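You operate a simulated robot arm through the tools that you are given. There is no shell and no other tool. Be economical: measure what you need, move in short steps, check, and stop when the job is done.

The job below is to be done with a simulated robot arm. You get a single attempt, and the scene is never put back.

## Task
Charge the yellow battery on slow in bay 1, then stand it in the green tray.
Fine: charger off before it comes out.
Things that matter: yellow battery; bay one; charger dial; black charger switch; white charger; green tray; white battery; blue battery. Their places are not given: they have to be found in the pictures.

Only the result counts: the job must be done as asked and must still hold three seconds after the hand-in. Knocking over, shifting, dropping, spilling or breaking anything else fails it.

## Robot
A 7-joint arm with a two-finger parallel gripper, fixed in place. Base frame: the origin is at the foot of the arm, x ahead of it, y to its left, z up. Readings come in mm, degrees, newtons and seconds.
With the tool pointing down near the work surface it reaches from about 240 to 680 mm from the base axis. Its first joint turns from -66.0 to 66.0 degrees. Payload 2.4 kg.
The TCP is the grasp point between the finger pads, 30 mm short of the fingertips. In the tool frame z runs along the fingers and y along their closing line. The gripper opens to 94 mm. The fingers are 28 mm wide and 10 mm thick; the gripper's body (50 by 96 mm) begins 55 mm behind the TCP.
Orientation is told as [roll, pitch, yaw] about the base's x, y, z axes, in that order, counted from this pose: with the fingers straight down and closing along the base's y, the tool's x points along the base's -x, its y along +y and its z along -z.

## Interface
- The arm moves only by the tool jog_arm. Its argument "deltas" is text: rows parted by semicolons, each of 6 numbers parted by spaces: the shift along the base's x, y, z in mm, then the turn, a rotation vector about the base's x, y, z in rad. In form: x y z rx ry rz; .... A call has 1 to 8 rows; each row is the pose to reach, as a shift and turn from the pose commanded when the call began. "claw" is the finger opening in mm, from 0 to 94, set as the call begins (left out, the last holds). Each row takes 0.2 s and may step no farther than 50 mm and 8.6 degrees from the row before; otherwise, or with a gripper value out of range, the whole call is refused. A pose out of reach is approached as far as the arm can. The call stops where the force on the tool passes 40 N (or 10 N more than at its start, if that is more) or the arm is blocked; 0.2 s more then pass. The fingers move at their own pace (about 153 mm/s each) and stop on an object; they squeeze with about 38 N. The grip force told is the motor's: it shows also when the fingers shut on nothing. Time passes only in rows, and 0.2 s behind the last, so rows that repeat a pose let the fingers close. It gives the time, the measured TCP pose, the force on the tool (base axes), the opening and the grip force at its end, in the units of the frame above (readings bear some noise), and new pictures: "pictures" is both (left out), scene, wrist or none.
- Cameras (640 x 400 px; columns grow to the right, rows downward): "scene" is fixed at [52.6, 485.5, 1439.1]; the picture's right is [-0.59, -0.81, 0.00], its down [-0.49, 0.35, -0.80] and it looks along [0.65, -0.47, -0.60] (base axes); focal length 304 px, centre (320, 200). "wrist" rides on the gripper at [-37, 0, -58] in the tool frame; the picture's right is [0.00, -1.00, 0.00], its down [0.97, 0.00, -0.24] and it looks along [0.24, 0.00, 0.97] (tool axes); focal length 218 px, centre (320, 200).
- pixel_to_xyz(camera, pixels): there is no depth. For up to 12 entries [column, row, z] of the newest picture of that camera ("zoom" is the newest enlarged one), the place [x, y] in the base frame at which the ray of that pixel passes the height z, good to about 2 mm. The clock stands still meanwhile.
- enlarge(camera, box): a new picture of the part [left, top, right, bottom] of that camera's present view, enlarged. The clock stands still meanwhile.
- close_job(): hands the job in; it is judged then, once.

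Work in short steps. Measure before you move; look again where a grasp or a placing could have gone wrong, and mend it. You have 80 turns and 150 pictures in all, those below and enlarged ones among them. Open the gripper and draw the arm clear of the work before you hand the job in, unless the task says otherwise; then end with one line.

The tools are called after "Emit:" by a JSON object that holds its "op" and its "data". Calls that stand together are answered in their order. jog_arm: Moves the arm, as the interface text tells. Its arguments: {"type":"object","properties":{"deltas":{"type":"string"},"claw":{"type":"number"},"pictures":{"type":"string","enum":["both","scene","wrist","none"]}},"required":["deltas"]} The other tools are called the same way: pixel_to_xyz (camera, pixels) gives the place at which the rays of pixels pass given heights; enlarge (camera, box) takes an enlarged picture of a part of a camera's view; close_job () hands the job in.

At the start:

```text
clock: 0.0
eef_pos: [289.3, 203.1, 1258.7]
ee_rot: [-0.1, 0.0, 0.1]
ft_force: [0.2, -0.3, 0.7]
opening: 94.0
finger_force: 0.1
```

scene: 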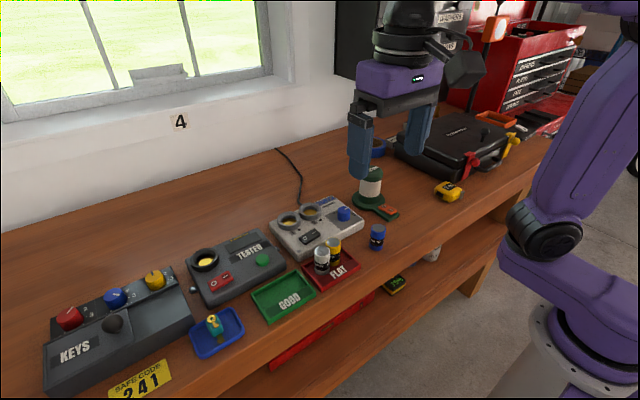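
wrist: 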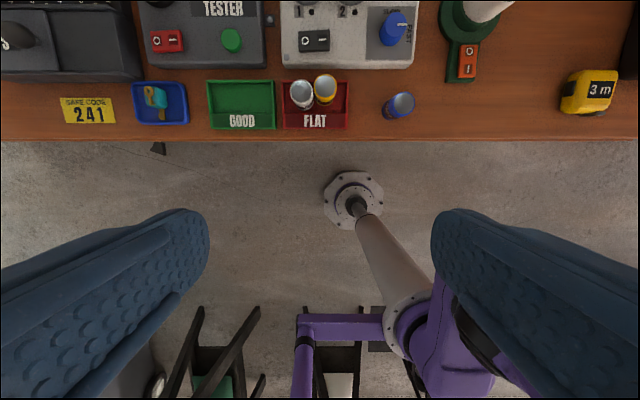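

I will enlarge the charger area in both views to read the labels.

Emit:
{"op": "enlarge", "data": {"camera": "scene", "box": [240, 180, 400, 300]}}

Emit:
{"op": "enlarge", "data": {"camera": "wrist", "box": [200, 0, 440, 140]}}

```text
3.33 times, centred on (320, 240) of scene
```

zoom: 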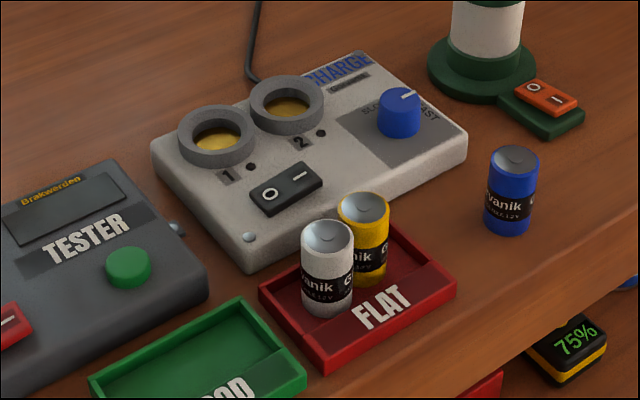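

```text
2.67 times, centred on (320, 70) of wrist
```

zoom: 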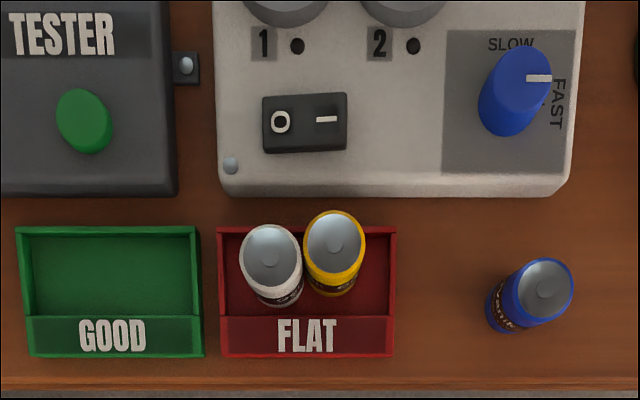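

I'll triangulate the battery tops, dial, switch and bays by casting the rays at several heights in both views.

Emit:
{"op": "pixel_to_xyz", "data": {"camera": "wrist", "pixels": [[325.6, 83.9, 960], [325.6, 83.9, 980], [301.5, 91, 960], [301.5, 91, 980], [403, 101, 960], [403, 101, 980], [398, 22, 970], [398, 22, 990], [325, 39.5, 960], [305, 41, 960], [242, 100, 925], [209, 133, 925]]}}

Emit:
{"op": "pixel_to_xyz", "data": {"camera": "scene", "pixels": [[333.2, 242, 960], [333.2, 242, 980], [322.3, 250.5, 960], [322.3, 250.5, 980], [378.5, 228, 960], [378.5, 228, 980], [344, 209, 970], [344, 209, 990], [314, 232, 960], [305, 238, 960], [289, 222, 975], [310, 212, 975]]}}

```text
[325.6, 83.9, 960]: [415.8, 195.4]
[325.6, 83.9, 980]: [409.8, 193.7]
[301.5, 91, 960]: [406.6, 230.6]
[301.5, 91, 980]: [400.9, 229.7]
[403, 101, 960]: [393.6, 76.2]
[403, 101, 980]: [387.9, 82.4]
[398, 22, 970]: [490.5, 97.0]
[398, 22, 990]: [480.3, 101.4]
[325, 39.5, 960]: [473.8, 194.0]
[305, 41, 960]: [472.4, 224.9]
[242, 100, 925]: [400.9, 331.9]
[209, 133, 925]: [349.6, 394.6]
```

```text
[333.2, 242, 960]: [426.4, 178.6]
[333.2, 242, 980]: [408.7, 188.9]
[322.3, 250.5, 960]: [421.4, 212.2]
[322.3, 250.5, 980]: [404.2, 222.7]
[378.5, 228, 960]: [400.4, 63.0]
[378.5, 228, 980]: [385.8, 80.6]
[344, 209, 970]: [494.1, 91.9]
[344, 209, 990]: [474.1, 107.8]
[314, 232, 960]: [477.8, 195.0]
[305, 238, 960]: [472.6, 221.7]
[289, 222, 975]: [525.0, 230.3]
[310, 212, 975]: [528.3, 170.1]
```

Yellow's top is at about (408,192,984) and white's at (401,229,985). I'll move above the charger to look closer.

Emit:
{"op": "jog_arm", "data": {"deltas": "30 -7 -26 0 0 0; 60 -14 -52 0 0 0; 90 -21 -78 0 0 0; 120 -28 -104 0 0 0; 150 -35 -130 0 0 0; 150 -35 -130 0 0 0"}}

Emit:
{"op": "enlarge", "data": {"camera": "wrist", "box": [160, 0, 480, 200]}}

```text
clock: 1.4
eef_pos: [437.8, 169.2, 1128.1]
ee_rot: [0.1, 0.0, 0.1]
ft_force: [0.5, 0.1, -0.7]
opening: 94.1
finger_force: 0.0
```

scene: 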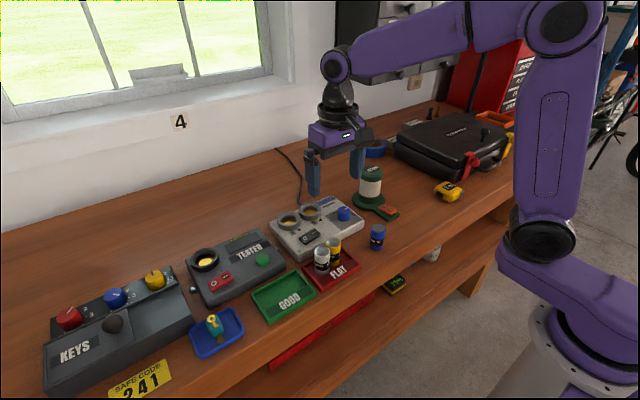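
wrist: 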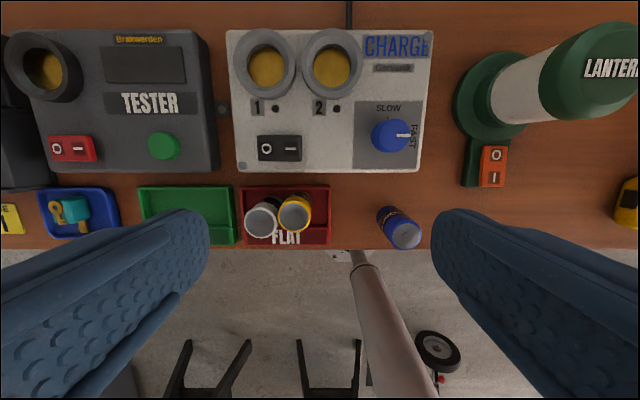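

```text
2.00 times, centred on (320, 100) of wrist
```

zoom: 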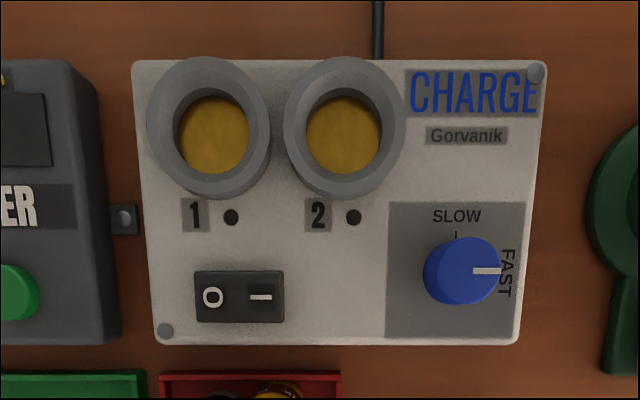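

Now I triangulate the bay rims, dial top, switch ends, and the charger corner from the new wrist view.

Emit:
{"op": "pixel_to_xyz", "data": {"camera": "wrist", "pixels": [[264.5, 60, 960], [264.5, 60, 980], [332, 60, 960], [332, 60, 980], [394, 134, 970], [394, 134, 990], [266, 148.5, 950], [266, 148.5, 970], [290, 148.5, 950], [290, 148.5, 970], [243, 165.5, 950], [243, 165.5, 970]]}}

Emit:
{"op": "pixel_to_xyz", "data": {"camera": "scene", "pixels": [[288.8, 220.5, 960], [288.8, 220.5, 980], [309.8, 211.2, 960], [309.8, 211.2, 980], [344, 209.4, 970], [344, 209.4, 990], [305, 238.2, 950], [305, 238.2, 970], [314, 232.8, 950], [314, 232.8, 970], [299, 251, 950], [299, 251, 970]]}}

Emit:
{"op": "pixel_to_xyz", "data": {"camera": "wrist", "pixels": [[137, 187, 930], [139, 245, 930], [236, 187, 930], [236, 245, 930], [242, 187, 930], [330, 187, 930], [330, 245, 930], [296, 213, 984], [263, 217, 984], [240, 172, 950], [418, 171, 950], [401, 235, 984]]}}

Emit:
{"op": "enlarge", "data": {"camera": "wrist", "box": [130, 150, 450, 260]}}

```text
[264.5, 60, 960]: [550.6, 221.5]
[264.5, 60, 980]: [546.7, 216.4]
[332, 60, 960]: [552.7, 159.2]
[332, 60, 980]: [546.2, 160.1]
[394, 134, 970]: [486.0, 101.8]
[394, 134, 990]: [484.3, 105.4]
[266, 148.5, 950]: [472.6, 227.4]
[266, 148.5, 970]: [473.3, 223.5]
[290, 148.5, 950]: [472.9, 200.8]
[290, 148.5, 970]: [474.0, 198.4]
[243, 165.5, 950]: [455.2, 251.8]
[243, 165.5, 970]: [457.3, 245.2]
```

```text
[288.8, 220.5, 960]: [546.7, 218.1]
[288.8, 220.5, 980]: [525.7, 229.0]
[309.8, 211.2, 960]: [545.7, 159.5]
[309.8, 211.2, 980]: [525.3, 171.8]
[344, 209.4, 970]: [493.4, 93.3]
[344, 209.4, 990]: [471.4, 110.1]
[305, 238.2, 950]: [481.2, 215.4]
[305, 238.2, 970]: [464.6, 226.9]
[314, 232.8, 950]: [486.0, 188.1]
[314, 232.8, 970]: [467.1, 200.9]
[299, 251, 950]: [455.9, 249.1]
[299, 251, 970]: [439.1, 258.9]
```

```text
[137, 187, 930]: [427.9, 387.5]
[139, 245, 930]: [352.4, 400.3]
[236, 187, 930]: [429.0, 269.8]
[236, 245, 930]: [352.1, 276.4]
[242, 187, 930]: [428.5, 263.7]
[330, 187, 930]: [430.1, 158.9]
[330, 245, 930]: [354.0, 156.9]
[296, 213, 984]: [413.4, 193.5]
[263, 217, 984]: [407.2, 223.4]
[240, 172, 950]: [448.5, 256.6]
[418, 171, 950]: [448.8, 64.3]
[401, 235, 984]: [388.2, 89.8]
```

```text
2.00 times, centred on (290, 205) of wrist
```

zoom: 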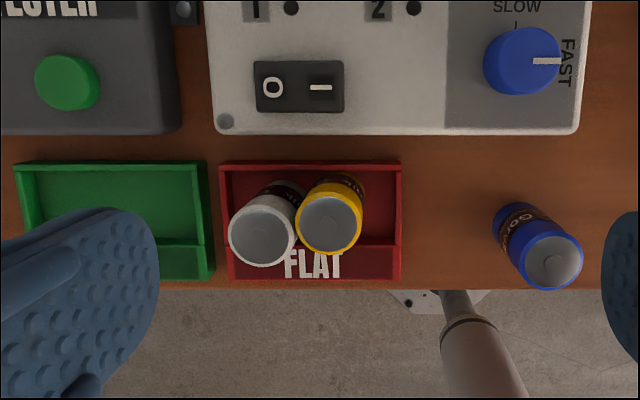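

Estimates: bay 1 at about (547,218) with its rim at z≈962, dial (484,101.5) with its top at z≈977, switch O (473,223) and I (474,198), z≈960. The dial points to FAST and SLOW is 90° counter-clockwise, so I move above the dial first.

Emit:
{"op": "jog_arm", "data": {"deltas": "20 -30 -30 0 0 0; 40 -60 -60 0 0 0; 46.2 -67.7 -88 0 0 0; 46.2 -67.7 -88 0 0 0", "claw": 60}}

Emit:
{"op": "enlarge", "data": {"camera": "wrist", "box": [160, 100, 480, 300]}}

Emit:
{"op": "enlarge", "data": {"camera": "scene", "box": [270, 180, 370, 260]}}

```text
clock: 2.4
eef_pos: [485.4, 101.1, 1039.7]
ee_rot: [-0.1, -0.1, 0.0]
ft_force: [-0.7, 0.1, -0.4]
opening: 60.1
finger_force: 0.0
```

scene: 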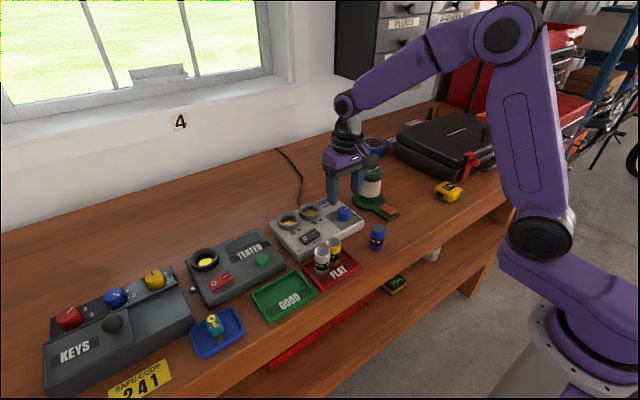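
wrist: 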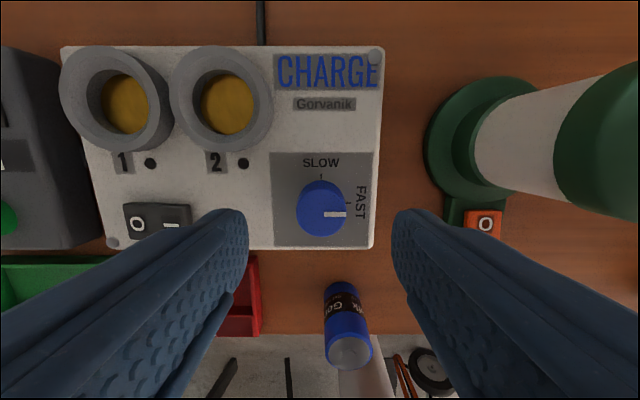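

```text
2.00 times, centred on (320, 200) of wrist
```

zoom: 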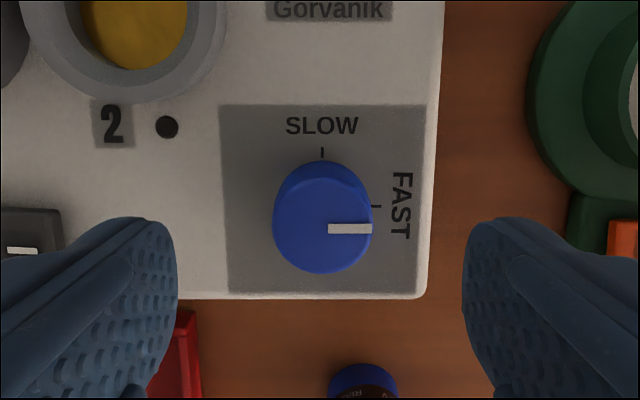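

```text
5.00 times, centred on (320, 220) of scene
```

zoom: 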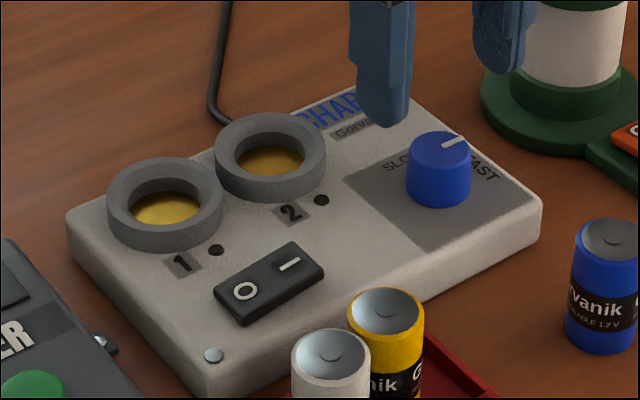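

Compute the dial axis from its ticks and top.

Emit:
{"op": "pixel_to_xyz", "data": {"camera": "wrist", "pixels": [[321, 203, 948], [321, 211.5, 972], [321, 211.5, 978], [172, 103, 948], [215, 95, 962], [113, 97, 962], [228, 104, 948], [125, 103, 948]]}}

Emit:
{"op": "pixel_to_xyz", "data": {"camera": "scene", "pixels": [[343.8, 209.5, 972], [343.8, 209.5, 978]]}}

```text
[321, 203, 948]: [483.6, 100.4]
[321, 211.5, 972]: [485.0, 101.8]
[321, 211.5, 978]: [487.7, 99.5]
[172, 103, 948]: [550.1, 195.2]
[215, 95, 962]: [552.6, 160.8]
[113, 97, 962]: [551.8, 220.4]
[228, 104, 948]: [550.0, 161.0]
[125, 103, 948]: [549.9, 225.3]
```

```text
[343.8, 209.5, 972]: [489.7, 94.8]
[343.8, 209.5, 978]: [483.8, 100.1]
```

Dial axis is at about (484.5,100.5). I descend around it to TCP z≈984 and grip.

Emit:
{"op": "jog_arm", "data": {"deltas": "0 -0.5 -25 0 0 0; 0 -0.5 -45 0 0 0; 0 -0.5 -56 0 0 0; 0 -0.5 -56 0 0 0", "claw": 50, "pictures": "wrist"}}

Emit:
{"op": "jog_arm", "data": {"deltas": "0 0 0 0 0 0; 0 0 0 0 0 0", "claw": 0, "pictures": "wrist"}}

```text
clock: 3.4
eef_pos: [486.4, 99.1, 985.3]
ee_rot: [0.0, 0.0, 0.0]
ft_force: [-1.0, 0.2, -0.4]
opening: 49.9
finger_force: 0.0
```

wrist: 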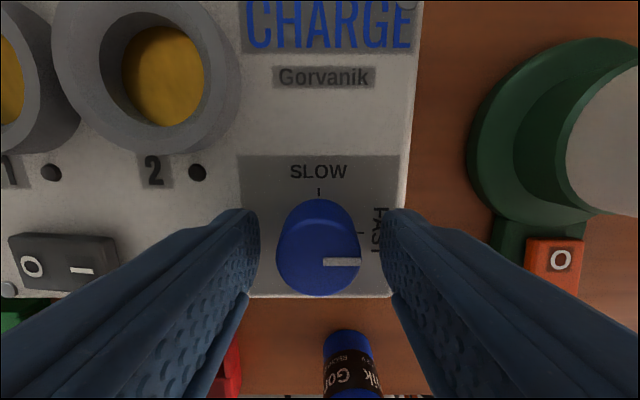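

```text
clock: 4.0
eef_pos: [485.7, 100.7, 985.4]
ee_rot: [0.0, 0.0, 0.0]
ft_force: [1.3, 4.1, -5.0]
opening: 31.3
finger_force: 45.2
```

wrist: 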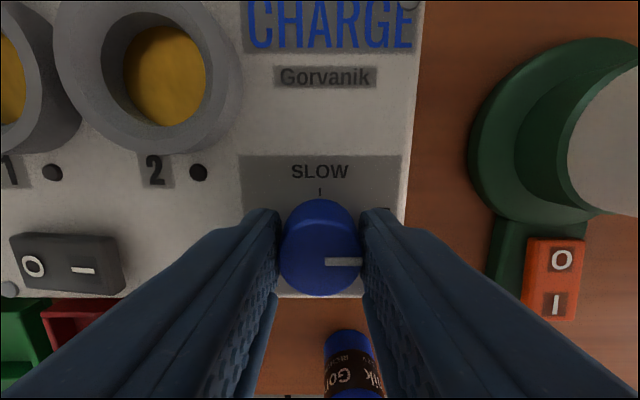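

The dial is gripped at 31 mm. I turn it +z (counter-clockwise) 64° first.

Emit:
{"op": "jog_arm", "data": {"deltas": "0 0 0 0 0 0.14; 0 0 0 0 0 0.28; 0 0 0 0 0 0.42; 0 0 0 0 0 0.56; 0 0 0 0 0 0.7; 0 0 0 0 0 0.84; 0 0 0 0 0 0.98; 0 0 0 0 0 1.12", "pictures": "wrist"}}

```text
clock: 5.8
eef_pos: [486.2, 100.4, 984.9]
ee_rot: [0.0, -0.1, 64.5]
ft_force: [-10.1, 22.9, 21.4]
opening: 31.0
finger_force: 44.9
```

wrist: 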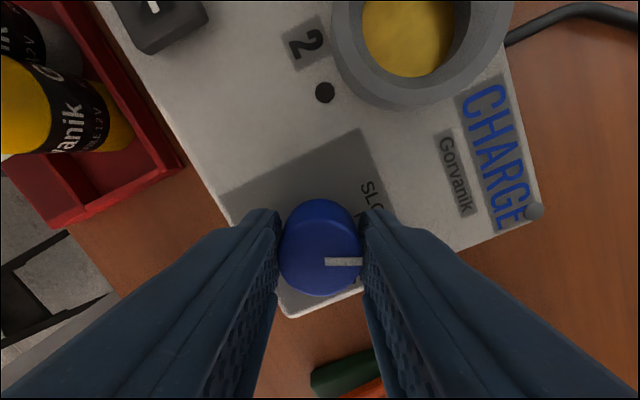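

The pointer follows the gripper and SLOW lies 26° further. I finish the turn.

Emit:
{"op": "jog_arm", "data": {"deltas": "0 0 0 0 0 0.13; 0 0 0 0 0 0.26; 0 0 0 0 0 0.38; 0 0 0 0 0 0.45; 0 0 0 0 0 0.45", "pictures": "wrist"}}

Emit:
{"op": "jog_arm", "data": {"deltas": "0 0 0 0 0 0; 0 0 0 0 0 0; 0 0 30 0 0 0; 0 0 60 0 0 0; 0 0 60 0 0 0", "claw": 54}}

```text
clock: 7.0
eef_pos: [485.2, 100.7, 985.5]
ee_rot: [0.0, -0.1, 90.1]
ft_force: [-14.0, 20.8, 31.1]
opening: 30.7
finger_force: 44.5
```

wrist: 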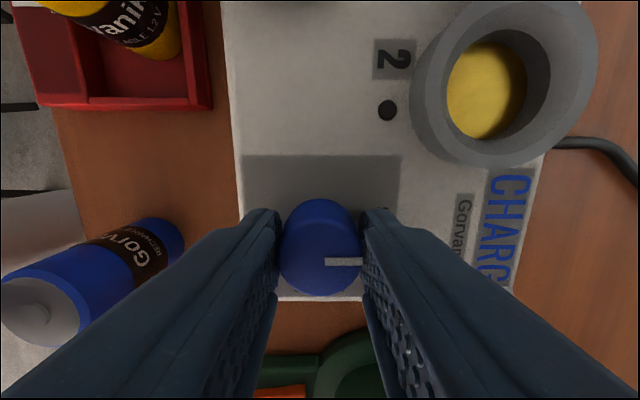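

```text
clock: 8.2
eef_pos: [487.9, 98.3, 1044.8]
ee_rot: [0.0, 0.0, 89.9]
ft_force: [-0.6, 1.0, 1.2]
opening: 53.9
finger_force: 0.0
```

scene: 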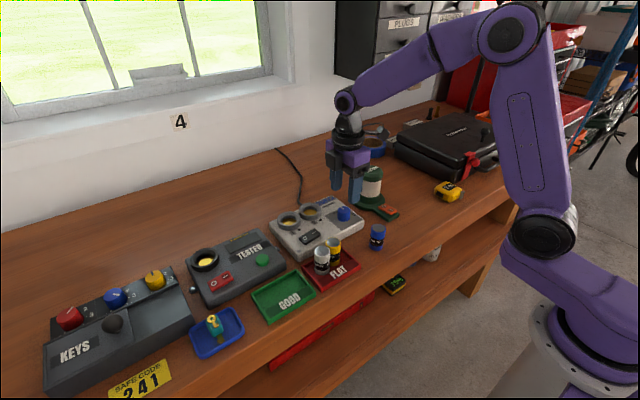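
wrist: 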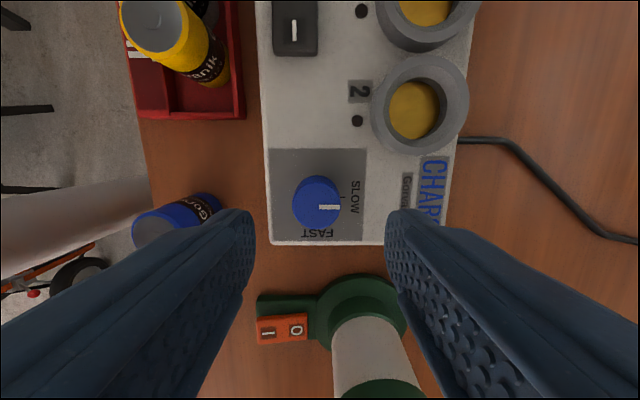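

The dial now points at SLOW. Next I move above the yellow battery at about (408.5,193), yaw ≈103° so the fingers clear the white one, and look.

Emit:
{"op": "jog_arm", "data": {"deltas": "-25 31 10 0 0 0.08; -50 62 20 0 0 0.16; -77 93 25 0 0 0.22; -77 93 25 0 0 0.22"}}

Emit:
{"op": "enlarge", "data": {"camera": "wrist", "box": [200, 120, 440, 270]}}

Emit:
{"op": "enlarge", "data": {"camera": "scene", "box": [270, 180, 370, 300]}}

```text
clock: 9.2
eef_pos: [410.2, 192.5, 1070.9]
ee_rot: [0.0, 0.0, 102.6]
ft_force: [0.2, -0.5, -0.1]
opening: 53.9
finger_force: 0.0
```

scene: 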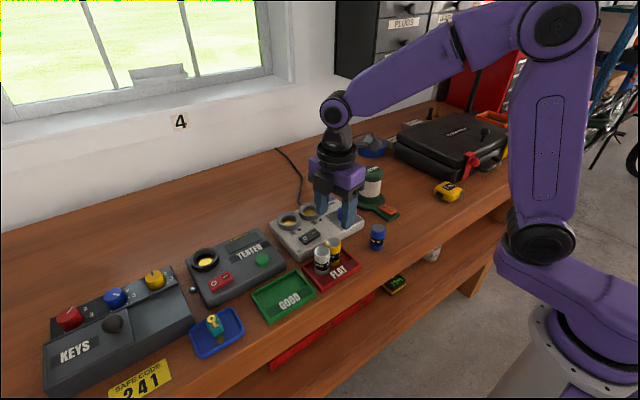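
wrist: 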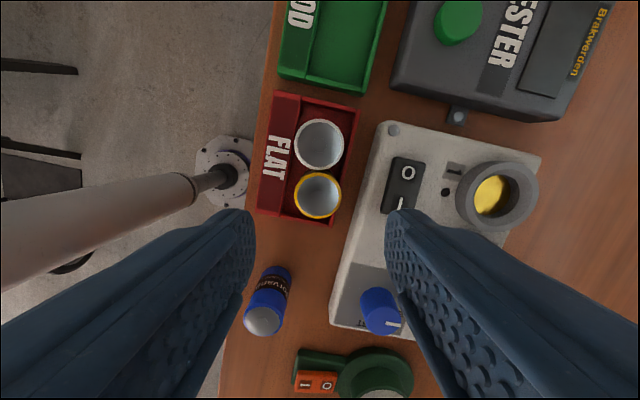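

```text
2.67 times, centred on (320, 195) of wrist
```

zoom: 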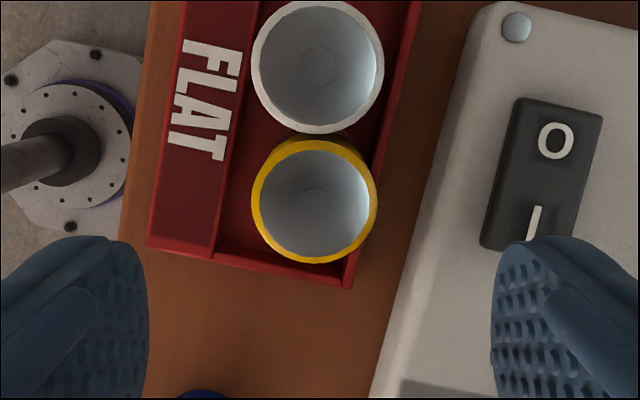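

```text
3.33 times, centred on (320, 240) of scene
```

zoom: 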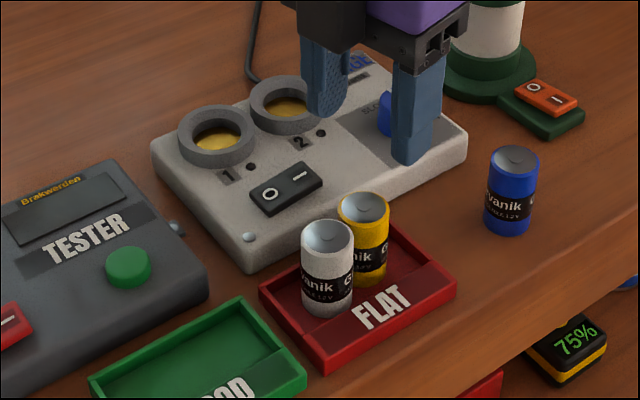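

Emit:
{"op": "pixel_to_xyz", "data": {"camera": "wrist", "pixels": [[318, 195, 984], [319.3, 145, 984], [343, 195, 984], [295, 195, 984], [318, 195, 980], [318, 195, 988], [319.3, 170, 984]]}}

```text
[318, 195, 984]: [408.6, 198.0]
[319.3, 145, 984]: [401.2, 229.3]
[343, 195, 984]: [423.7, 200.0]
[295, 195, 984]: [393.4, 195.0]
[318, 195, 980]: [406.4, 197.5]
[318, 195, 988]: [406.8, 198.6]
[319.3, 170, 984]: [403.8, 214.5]
```

Yellow is at about (407.5,196.5). I descend to TCP z≈988 with tips at 958, above the charger top, and check.

Emit:
{"op": "jog_arm", "data": {"deltas": "-1 3 -30 0 0 0; -1 3 -60 0 0 0; -1 3 -82 0 0 0; -1 3 -82 0 0 0", "claw": 54}}

Emit:
{"op": "enlarge", "data": {"camera": "scene", "box": [270, 180, 370, 300]}}

```text
clock: 10.2
eef_pos: [409.6, 195.3, 987.3]
ee_rot: [-0.1, 0.1, 102.6]
ft_force: [0.3, 0.7, 0.1]
opening: 54.1
finger_force: 0.0
```

scene: 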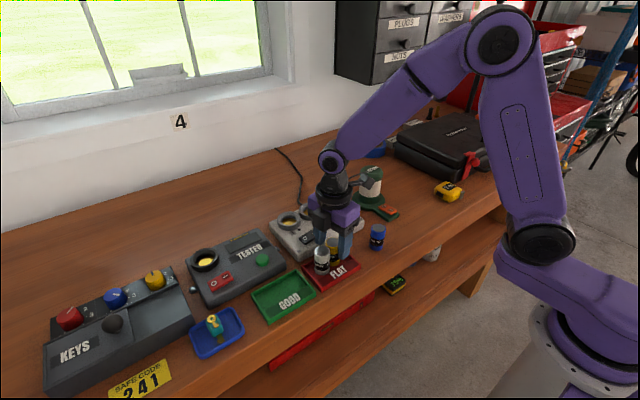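
wrist: 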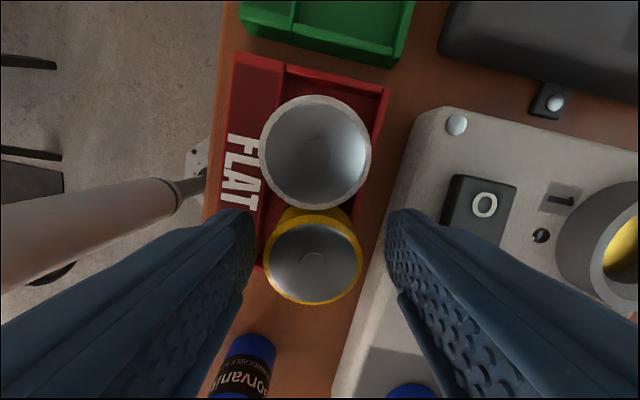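

```text
3.33 times, centred on (320, 240) of scene
```

zoom: 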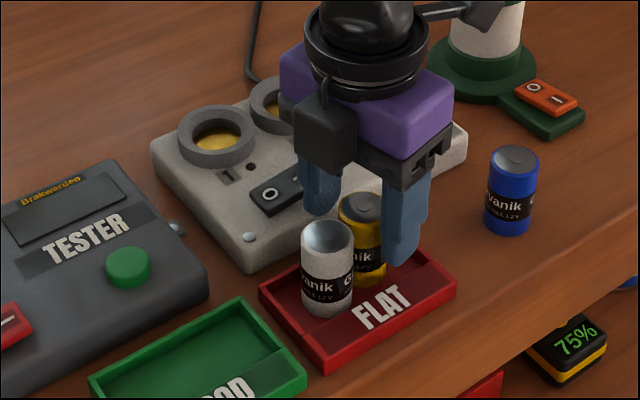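

Yellow is centred between the fingers and white is clear of them. Close, then lift 60 mm.

Emit:
{"op": "jog_arm", "data": {"deltas": "0 0 0 0 0 0; 0 0 0 0 0 0; 0 0 0 0 0 0", "claw": 0, "pictures": "wrist"}}

Emit:
{"op": "jog_arm", "data": {"deltas": "0 0 10 0 0 0; 0 0 40 0 0 0; 0 0 75 0 0 0; 0 0 75 0 0 0"}}

```text
clock: 11.0
eef_pos: [409.1, 194.8, 988.1]
ee_rot: [0.0, 0.0, 102.6]
ft_force: [-11.2, -0.9, 6.2]
opening: 31.9
finger_force: 38.3
```

wrist: 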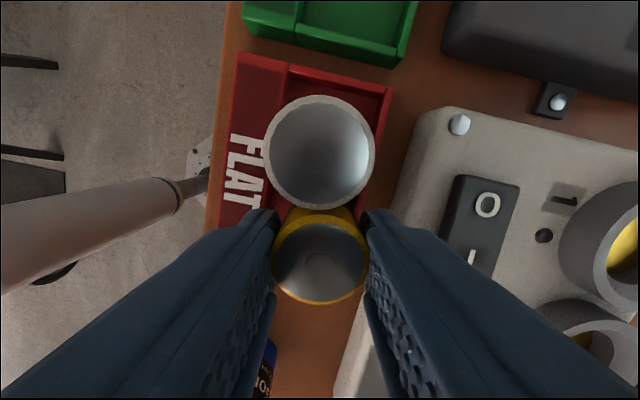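

```text
clock: 12.0
eef_pos: [407.5, 194.9, 1063.4]
ee_rot: [0.0, 0.0, 102.5]
ft_force: [-0.8, 0.0, -2.1]
opening: 31.5
finger_force: 38.2
```

scene: 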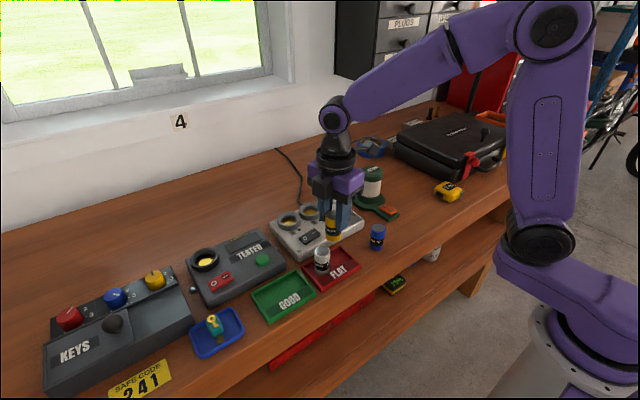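
wrist: 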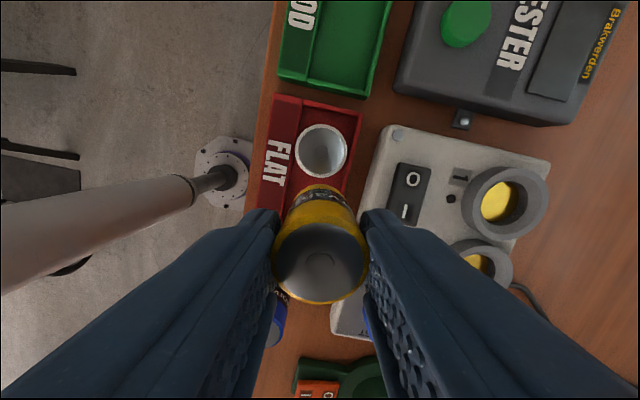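

Battery held; its centre sits about 3 mm toward +y from the TCP. I move beside bay 1 (at y≈170) to see the bay clearly and measure it.

Emit:
{"op": "jog_arm", "data": {"deltas": "45 -8 5 0 0 -0.07; 90 -16 5 0 0 -0.14; 135 -24 5 0 0 -0.22; 141 -26 5 0 0 -0.22; 141 -26 5 0 0 -0.22"}}

Emit:
{"op": "enlarge", "data": {"camera": "wrist", "box": [200, 100, 440, 250]}}

Emit:
{"op": "enlarge", "data": {"camera": "scene", "box": [270, 180, 370, 260]}}

```text
clock: 13.2
eef_pos: [549.7, 169.2, 1067.2]
ee_rot: [0.0, 0.0, 89.8]
ft_force: [-0.3, -0.5, -1.5]
opening: 31.6
finger_force: 38.3
```

scene: 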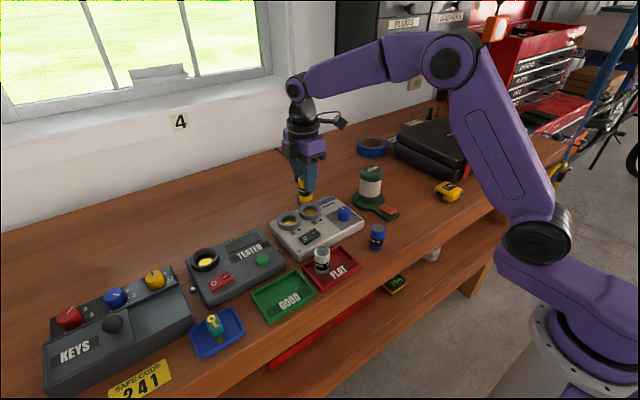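
wrist: 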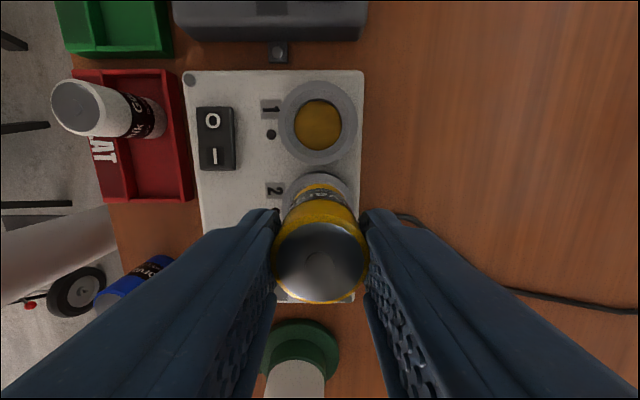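

```text
2.67 times, centred on (320, 175) of wrist
```

zoom: 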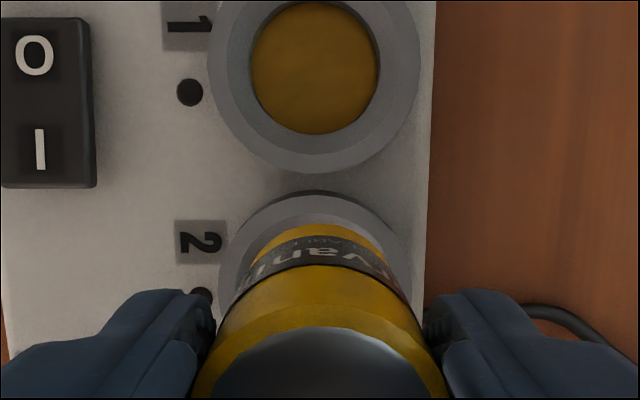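

```text
5.00 times, centred on (320, 220) of scene
```

zoom: 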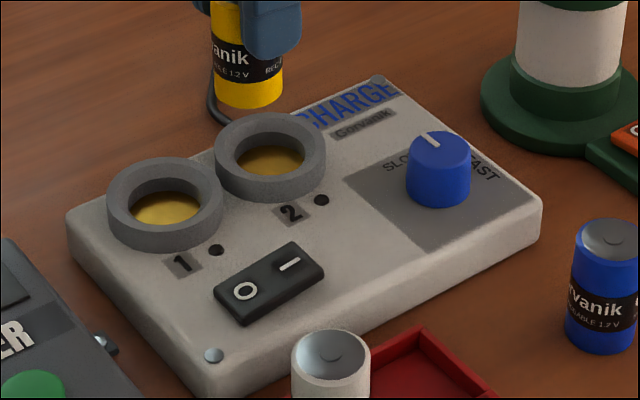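

Emit:
{"op": "pixel_to_xyz", "data": {"camera": "wrist", "pixels": [[318, 122.5, 950], [318, 122.5, 965], [318.7, 124, 965], [318.7, 150.6, 965], [295, 124, 965], [342.5, 124, 965], [225, 121, 962], [225, 156, 962]]}}

Emit:
{"op": "pixel_to_xyz", "data": {"camera": "scene", "pixels": [[289, 218.9, 955], [289, 218.9, 960], [289, 218.9, 965], [289, 218.9, 970], [289, 218.9, 975]]}}

```text
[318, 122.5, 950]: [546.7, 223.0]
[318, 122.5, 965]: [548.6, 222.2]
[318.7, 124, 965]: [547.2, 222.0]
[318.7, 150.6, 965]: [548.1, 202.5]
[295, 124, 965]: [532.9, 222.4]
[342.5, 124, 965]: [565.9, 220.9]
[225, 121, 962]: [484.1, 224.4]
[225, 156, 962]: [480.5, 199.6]
```

```text
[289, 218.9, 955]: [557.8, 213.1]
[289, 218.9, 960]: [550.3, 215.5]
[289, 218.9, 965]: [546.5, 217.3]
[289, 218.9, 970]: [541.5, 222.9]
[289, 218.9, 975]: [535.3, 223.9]
```

Bay 1 ≈ (547.5, 222), rim ≈964. To get the battery's offset in the grip more precisely, I enlarge its top.

Emit:
{"op": "enlarge", "data": {"camera": "wrist", "box": [256, 170, 384, 310]}}

Emit:
{"op": "enlarge", "data": {"camera": "wrist", "box": [256, 70, 384, 170]}}

```text
2.86 times, centred on (320, 240) of wrist
```

zoom: 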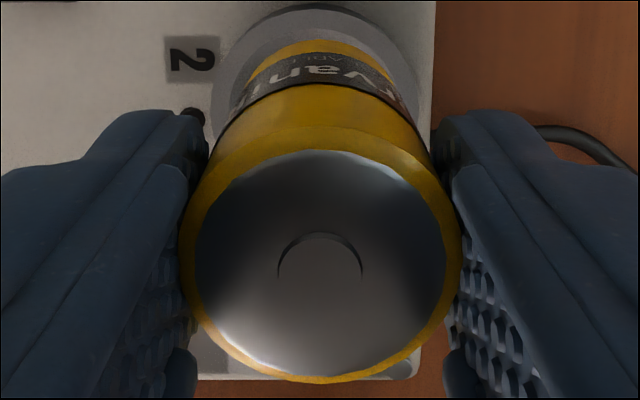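

```text
4.00 times, centred on (320, 120) of wrist
```

zoom: 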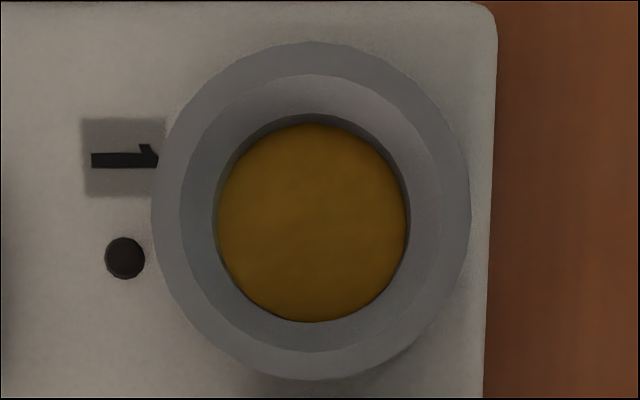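

The bay has a wide chamfer; its centre is at about (547,222.3) and the battery is near-centred in the grip. I move over it and lower part way.

Emit:
{"op": "jog_arm", "data": {"deltas": "-1 26 0 0 0 0; -1.5 52 0 0 0 0; -1.5 52 -15 0 0 0; -1.5 52 -28 0 0 0; -1.5 52 -28 0 0 0"}}

Emit:
{"op": "enlarge", "data": {"camera": "scene", "box": [250, 160, 350, 250]}}

```text
clock: 14.4
eef_pos: [548.1, 221.9, 1039.9]
ee_rot: [-0.1, 0.1, 89.8]
ft_force: [0.6, -0.2, -1.9]
opening: 31.4
finger_force: 37.7
```

scene: 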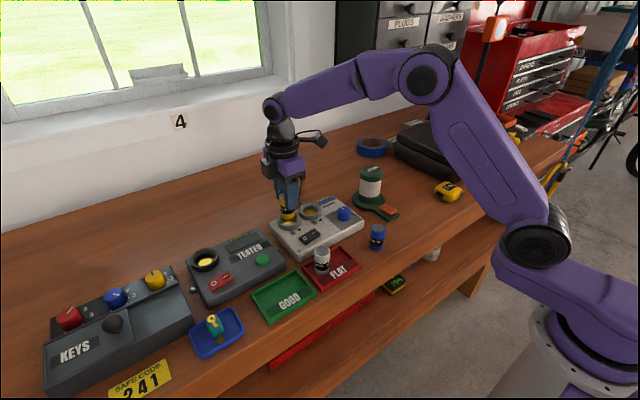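
wrist: 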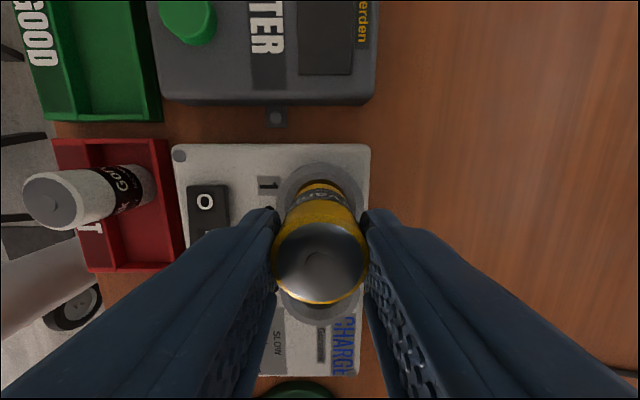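

```text
4.44 times, centred on (300, 205) of scene
```

zoom: 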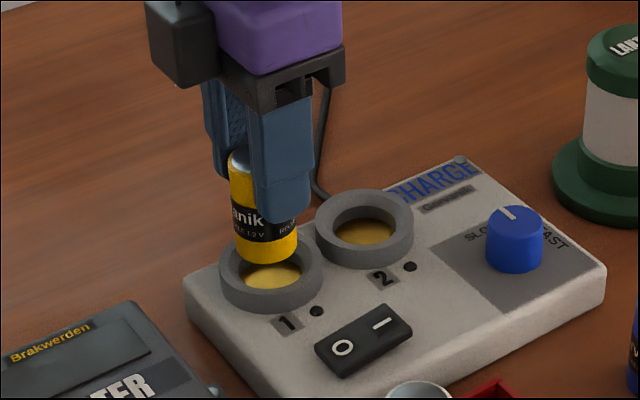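

Aligned over bay 1. I lower in small steps, watching the force.

Emit:
{"op": "jog_arm", "data": {"deltas": "0 0 -8 0 0 0; 0 0 -14 0 0 0; 0 0 -18 0 0 0; 0 0 -22 0 0 0; 0 0 -22 0 0 0", "pictures": "none"}}

Emit:
{"op": "enlarge", "data": {"camera": "scene", "box": [250, 160, 350, 250]}}

```text
clock: 15.6
eef_pos: [548.6, 220.4, 1016.8]
ee_rot: [0.0, 0.0, 89.8]
ft_force: [0.4, 0.2, -1.1]
opening: 31.8
finger_force: 38.1
```

```text
4.44 times, centred on (300, 205) of scene
```

zoom: 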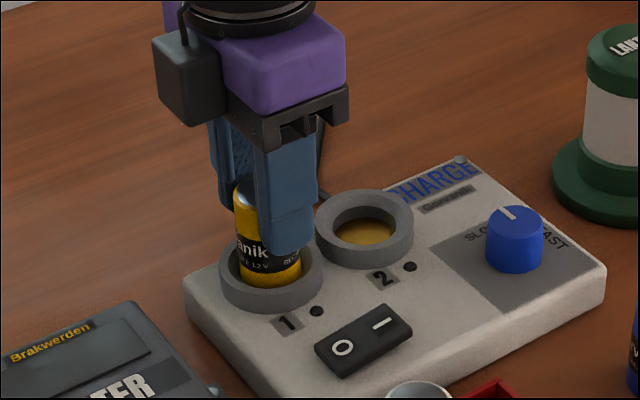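

No contact force yet and the battery is inside the ring. I continue down in 2 mm steps.

Emit:
{"op": "jog_arm", "data": {"deltas": "0 0 -2 0 0 0; 0 0 -4 0 0 0; 0 0 -5 0 0 0; 0 0 -6 0 0 0; 0 0 -7 0 0 0; 0 0 -8 0 0 0; 0 0 -8 0 0 0", "pictures": "none"}}

Emit:
{"op": "enlarge", "data": {"camera": "scene", "box": [250, 160, 350, 250]}}

```text
clock: 16.9
eef_pos: [548.1, 219.9, 1015.0]
ee_rot: [-0.2, -0.1, 89.9]
ft_force: [-0.3, -0.5, 4.8]
opening: 31.7
finger_force: 38.0
stopped in row 6: the force on the tool passed its limit (the readings are from after the stop); the commanded pose is now the measured one
```

```text
4.44 times, centred on (300, 205) of scene
```

zoom: 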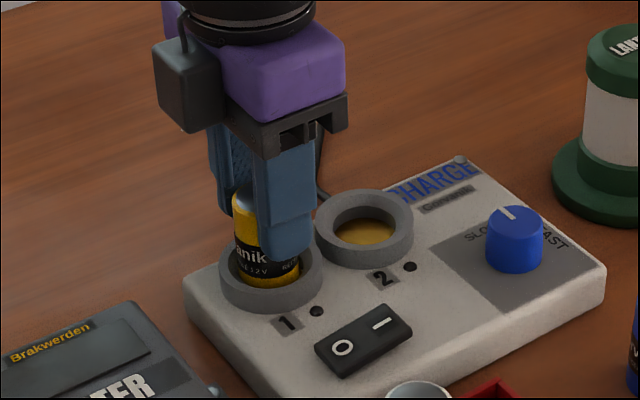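

Stopped on a firm vertical contact near TCP z≈1013, where the bay floor was expected. I open the gripper slightly to let it seat, then look.

Emit:
{"op": "jog_arm", "data": {"deltas": "0 0 0 0 0 0; 0 0 0 0 0 0; 0 0 0 0 0 0", "claw": 40}}

Emit:
{"op": "enlarge", "data": {"camera": "scene", "box": [250, 160, 350, 250]}}

```text
clock: 17.7
eef_pos: [547.0, 220.6, 1011.1]
ee_rot: [-0.1, -0.1, 89.8]
ft_force: [-0.2, -0.2, -0.2]
opening: 40.0
finger_force: 0.1
```

scene: 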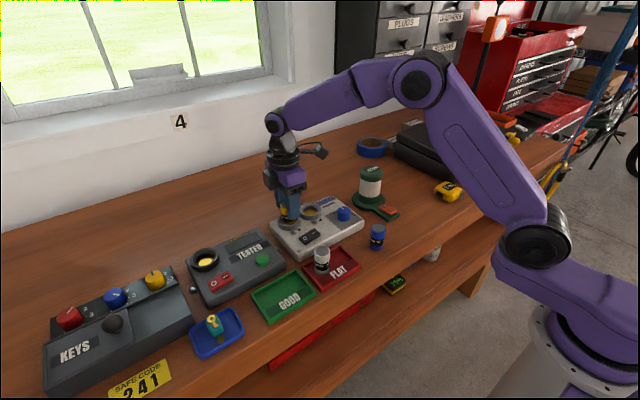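
wrist: 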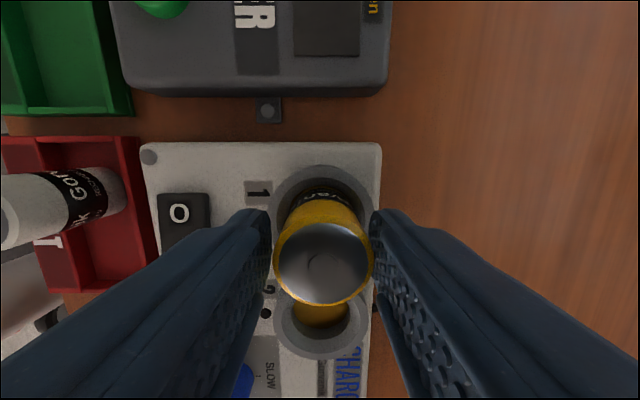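

```text
4.44 times, centred on (300, 205) of scene
```

zoom: 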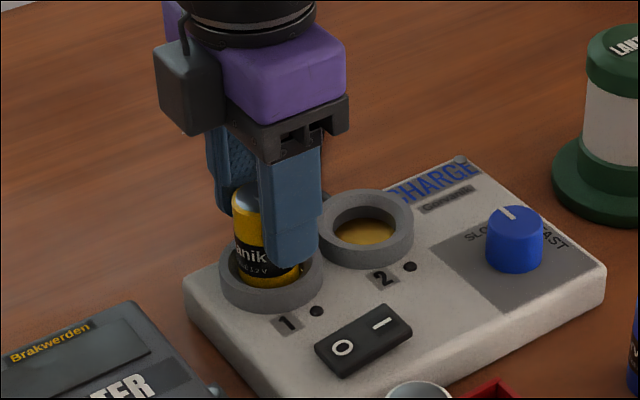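

It stays upright. I open a little wider and rise straight up to inspect.

Emit:
{"op": "jog_arm", "data": {"deltas": "0 0 0 0 0 0; 0 0 30 0 0 0; 0 0 65 0 0 0; 0 0 100 0 0 0; 0 0 100 0 0 0", "claw": 50}}

Emit:
{"op": "enlarge", "data": {"camera": "scene", "box": [250, 160, 350, 250]}}

Emit:
{"op": "enlarge", "data": {"camera": "wrist", "box": [180, 120, 420, 270]}}

```text
clock: 18.9
eef_pos: [548.6, 221.2, 1112.8]
ee_rot: [-0.2, -0.1, 89.8]
ft_force: [-0.1, -0.1, 0.1]
opening: 50.1
finger_force: 0.1
```

scene: 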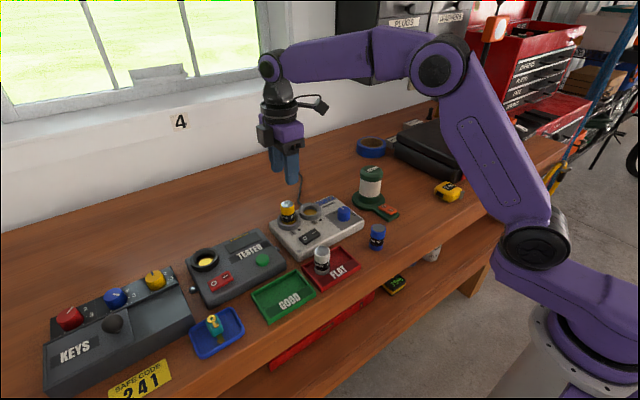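
wrist: 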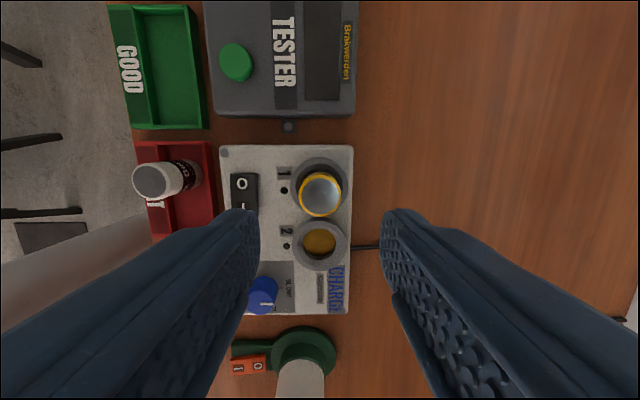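

```text
4.44 times, centred on (300, 205) of scene
```

zoom: 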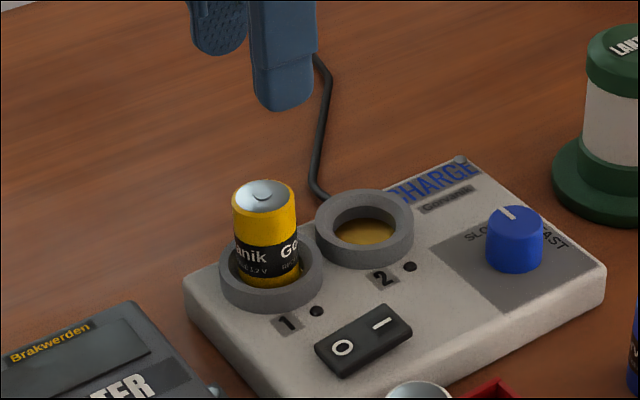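

```text
2.67 times, centred on (300, 195) of wrist
```

zoom: 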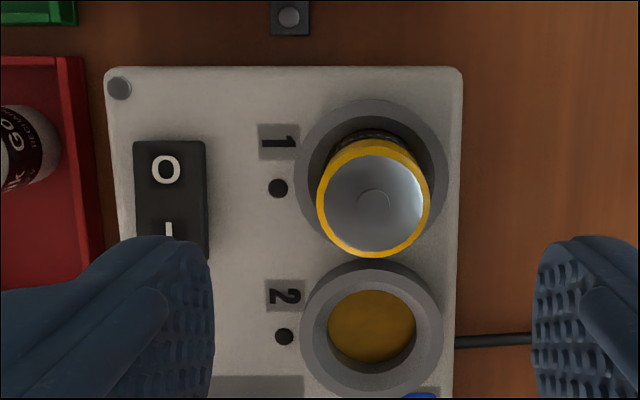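

Battery is upright in bay 1. Next the switch: I rotate back to yaw 0 and move above the "I" end (~473,196) with fingers closed.

Emit:
{"op": "jog_arm", "data": {"deltas": "-10 -4 0 0 0 -0.145; -20 -8 0 0 0 -0.29; -30 -12 0 0 0 -0.435; -40 -16 0 0 0 -0.58; -50 -20 0 0 0 -0.725; -60 -24 0 0 0 -0.87; -70 -24 0 0 0 -1.015; -75 -24 0 0 0 -1.16", "claw": 0, "pictures": "none"}}

Emit:
{"op": "jog_arm", "data": {"deltas": "0 0 -10 0 0 -0.14; 0 0 -25 0 0 -0.28; 0 0 -50 0 0 -0.4085; 0 0 -50 0 0 -0.4085", "pictures": "both"}}

Emit:
{"op": "enlarge", "data": {"camera": "scene", "box": [250, 160, 350, 250]}}

```text
clock: 20.7
eef_pos: [473.4, 196.8, 1114.5]
ee_rot: [-0.3, -0.1, 23.3]
ft_force: [-0.2, 0.8, -0.1]
opening: 0.0
finger_force: 32.5
```

```text
clock: 21.7
eef_pos: [472.7, 196.5, 1064.5]
ee_rot: [-0.3, -0.1, -0.1]
ft_force: [0.1, 0.1, 0.7]
opening: 0.0
finger_force: 33.4
```

scene: 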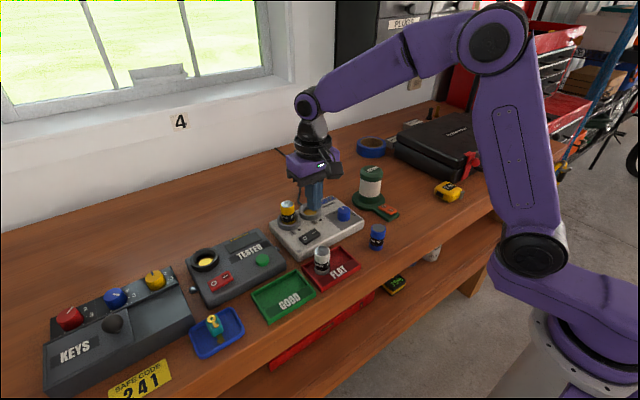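
wrist: 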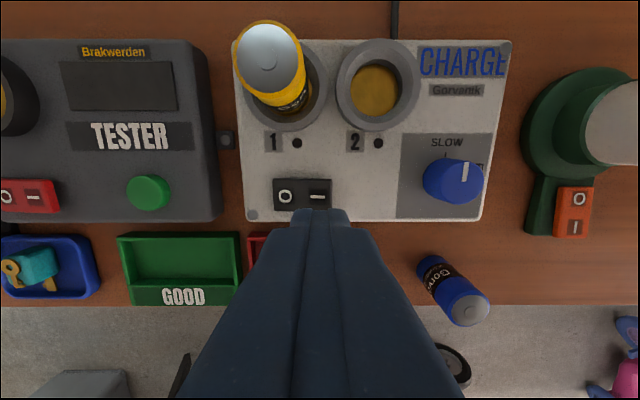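

```text
4.44 times, centred on (300, 205) of scene
```

zoom: 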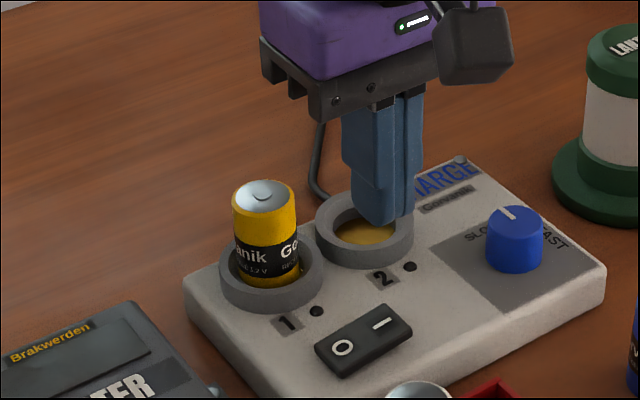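

Tips are directly over the "I" mark. I descend to tip z≈968, then press in small steps with force watched.

Emit:
{"op": "jog_arm", "data": {"deltas": "0 0 -30 0 0 0; 0 0 -60 0 0 0; 0 0 -66 0 0 0; 0 0 -70 0 0 0; 0 0 -73 0 0 0; 0 0 -75 0 0 0; 0 0 -77 0 0 0; 0 0 -79 0 0 0", "pictures": "none"}}

Emit:
{"op": "enlarge", "data": {"camera": "scene", "box": [250, 160, 350, 250]}}

```text
clock: 23.4
eef_pos: [472.6, 196.3, 989.7]
ee_rot: [-0.1, -0.2, 0.0]
ft_force: [-6.4, -2.8, 11.7]
opening: 0.0
finger_force: 32.8
stopped in row 8: the force on the tool passed its limit (the readings are from after the stop); the commanded pose is now the measured one
```

```text
4.44 times, centred on (300, 205) of scene
```

zoom: 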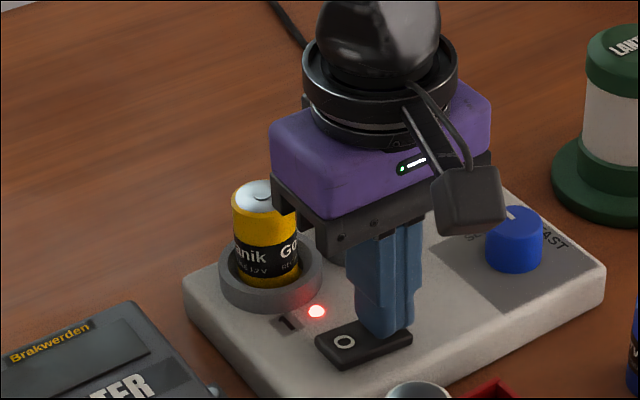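

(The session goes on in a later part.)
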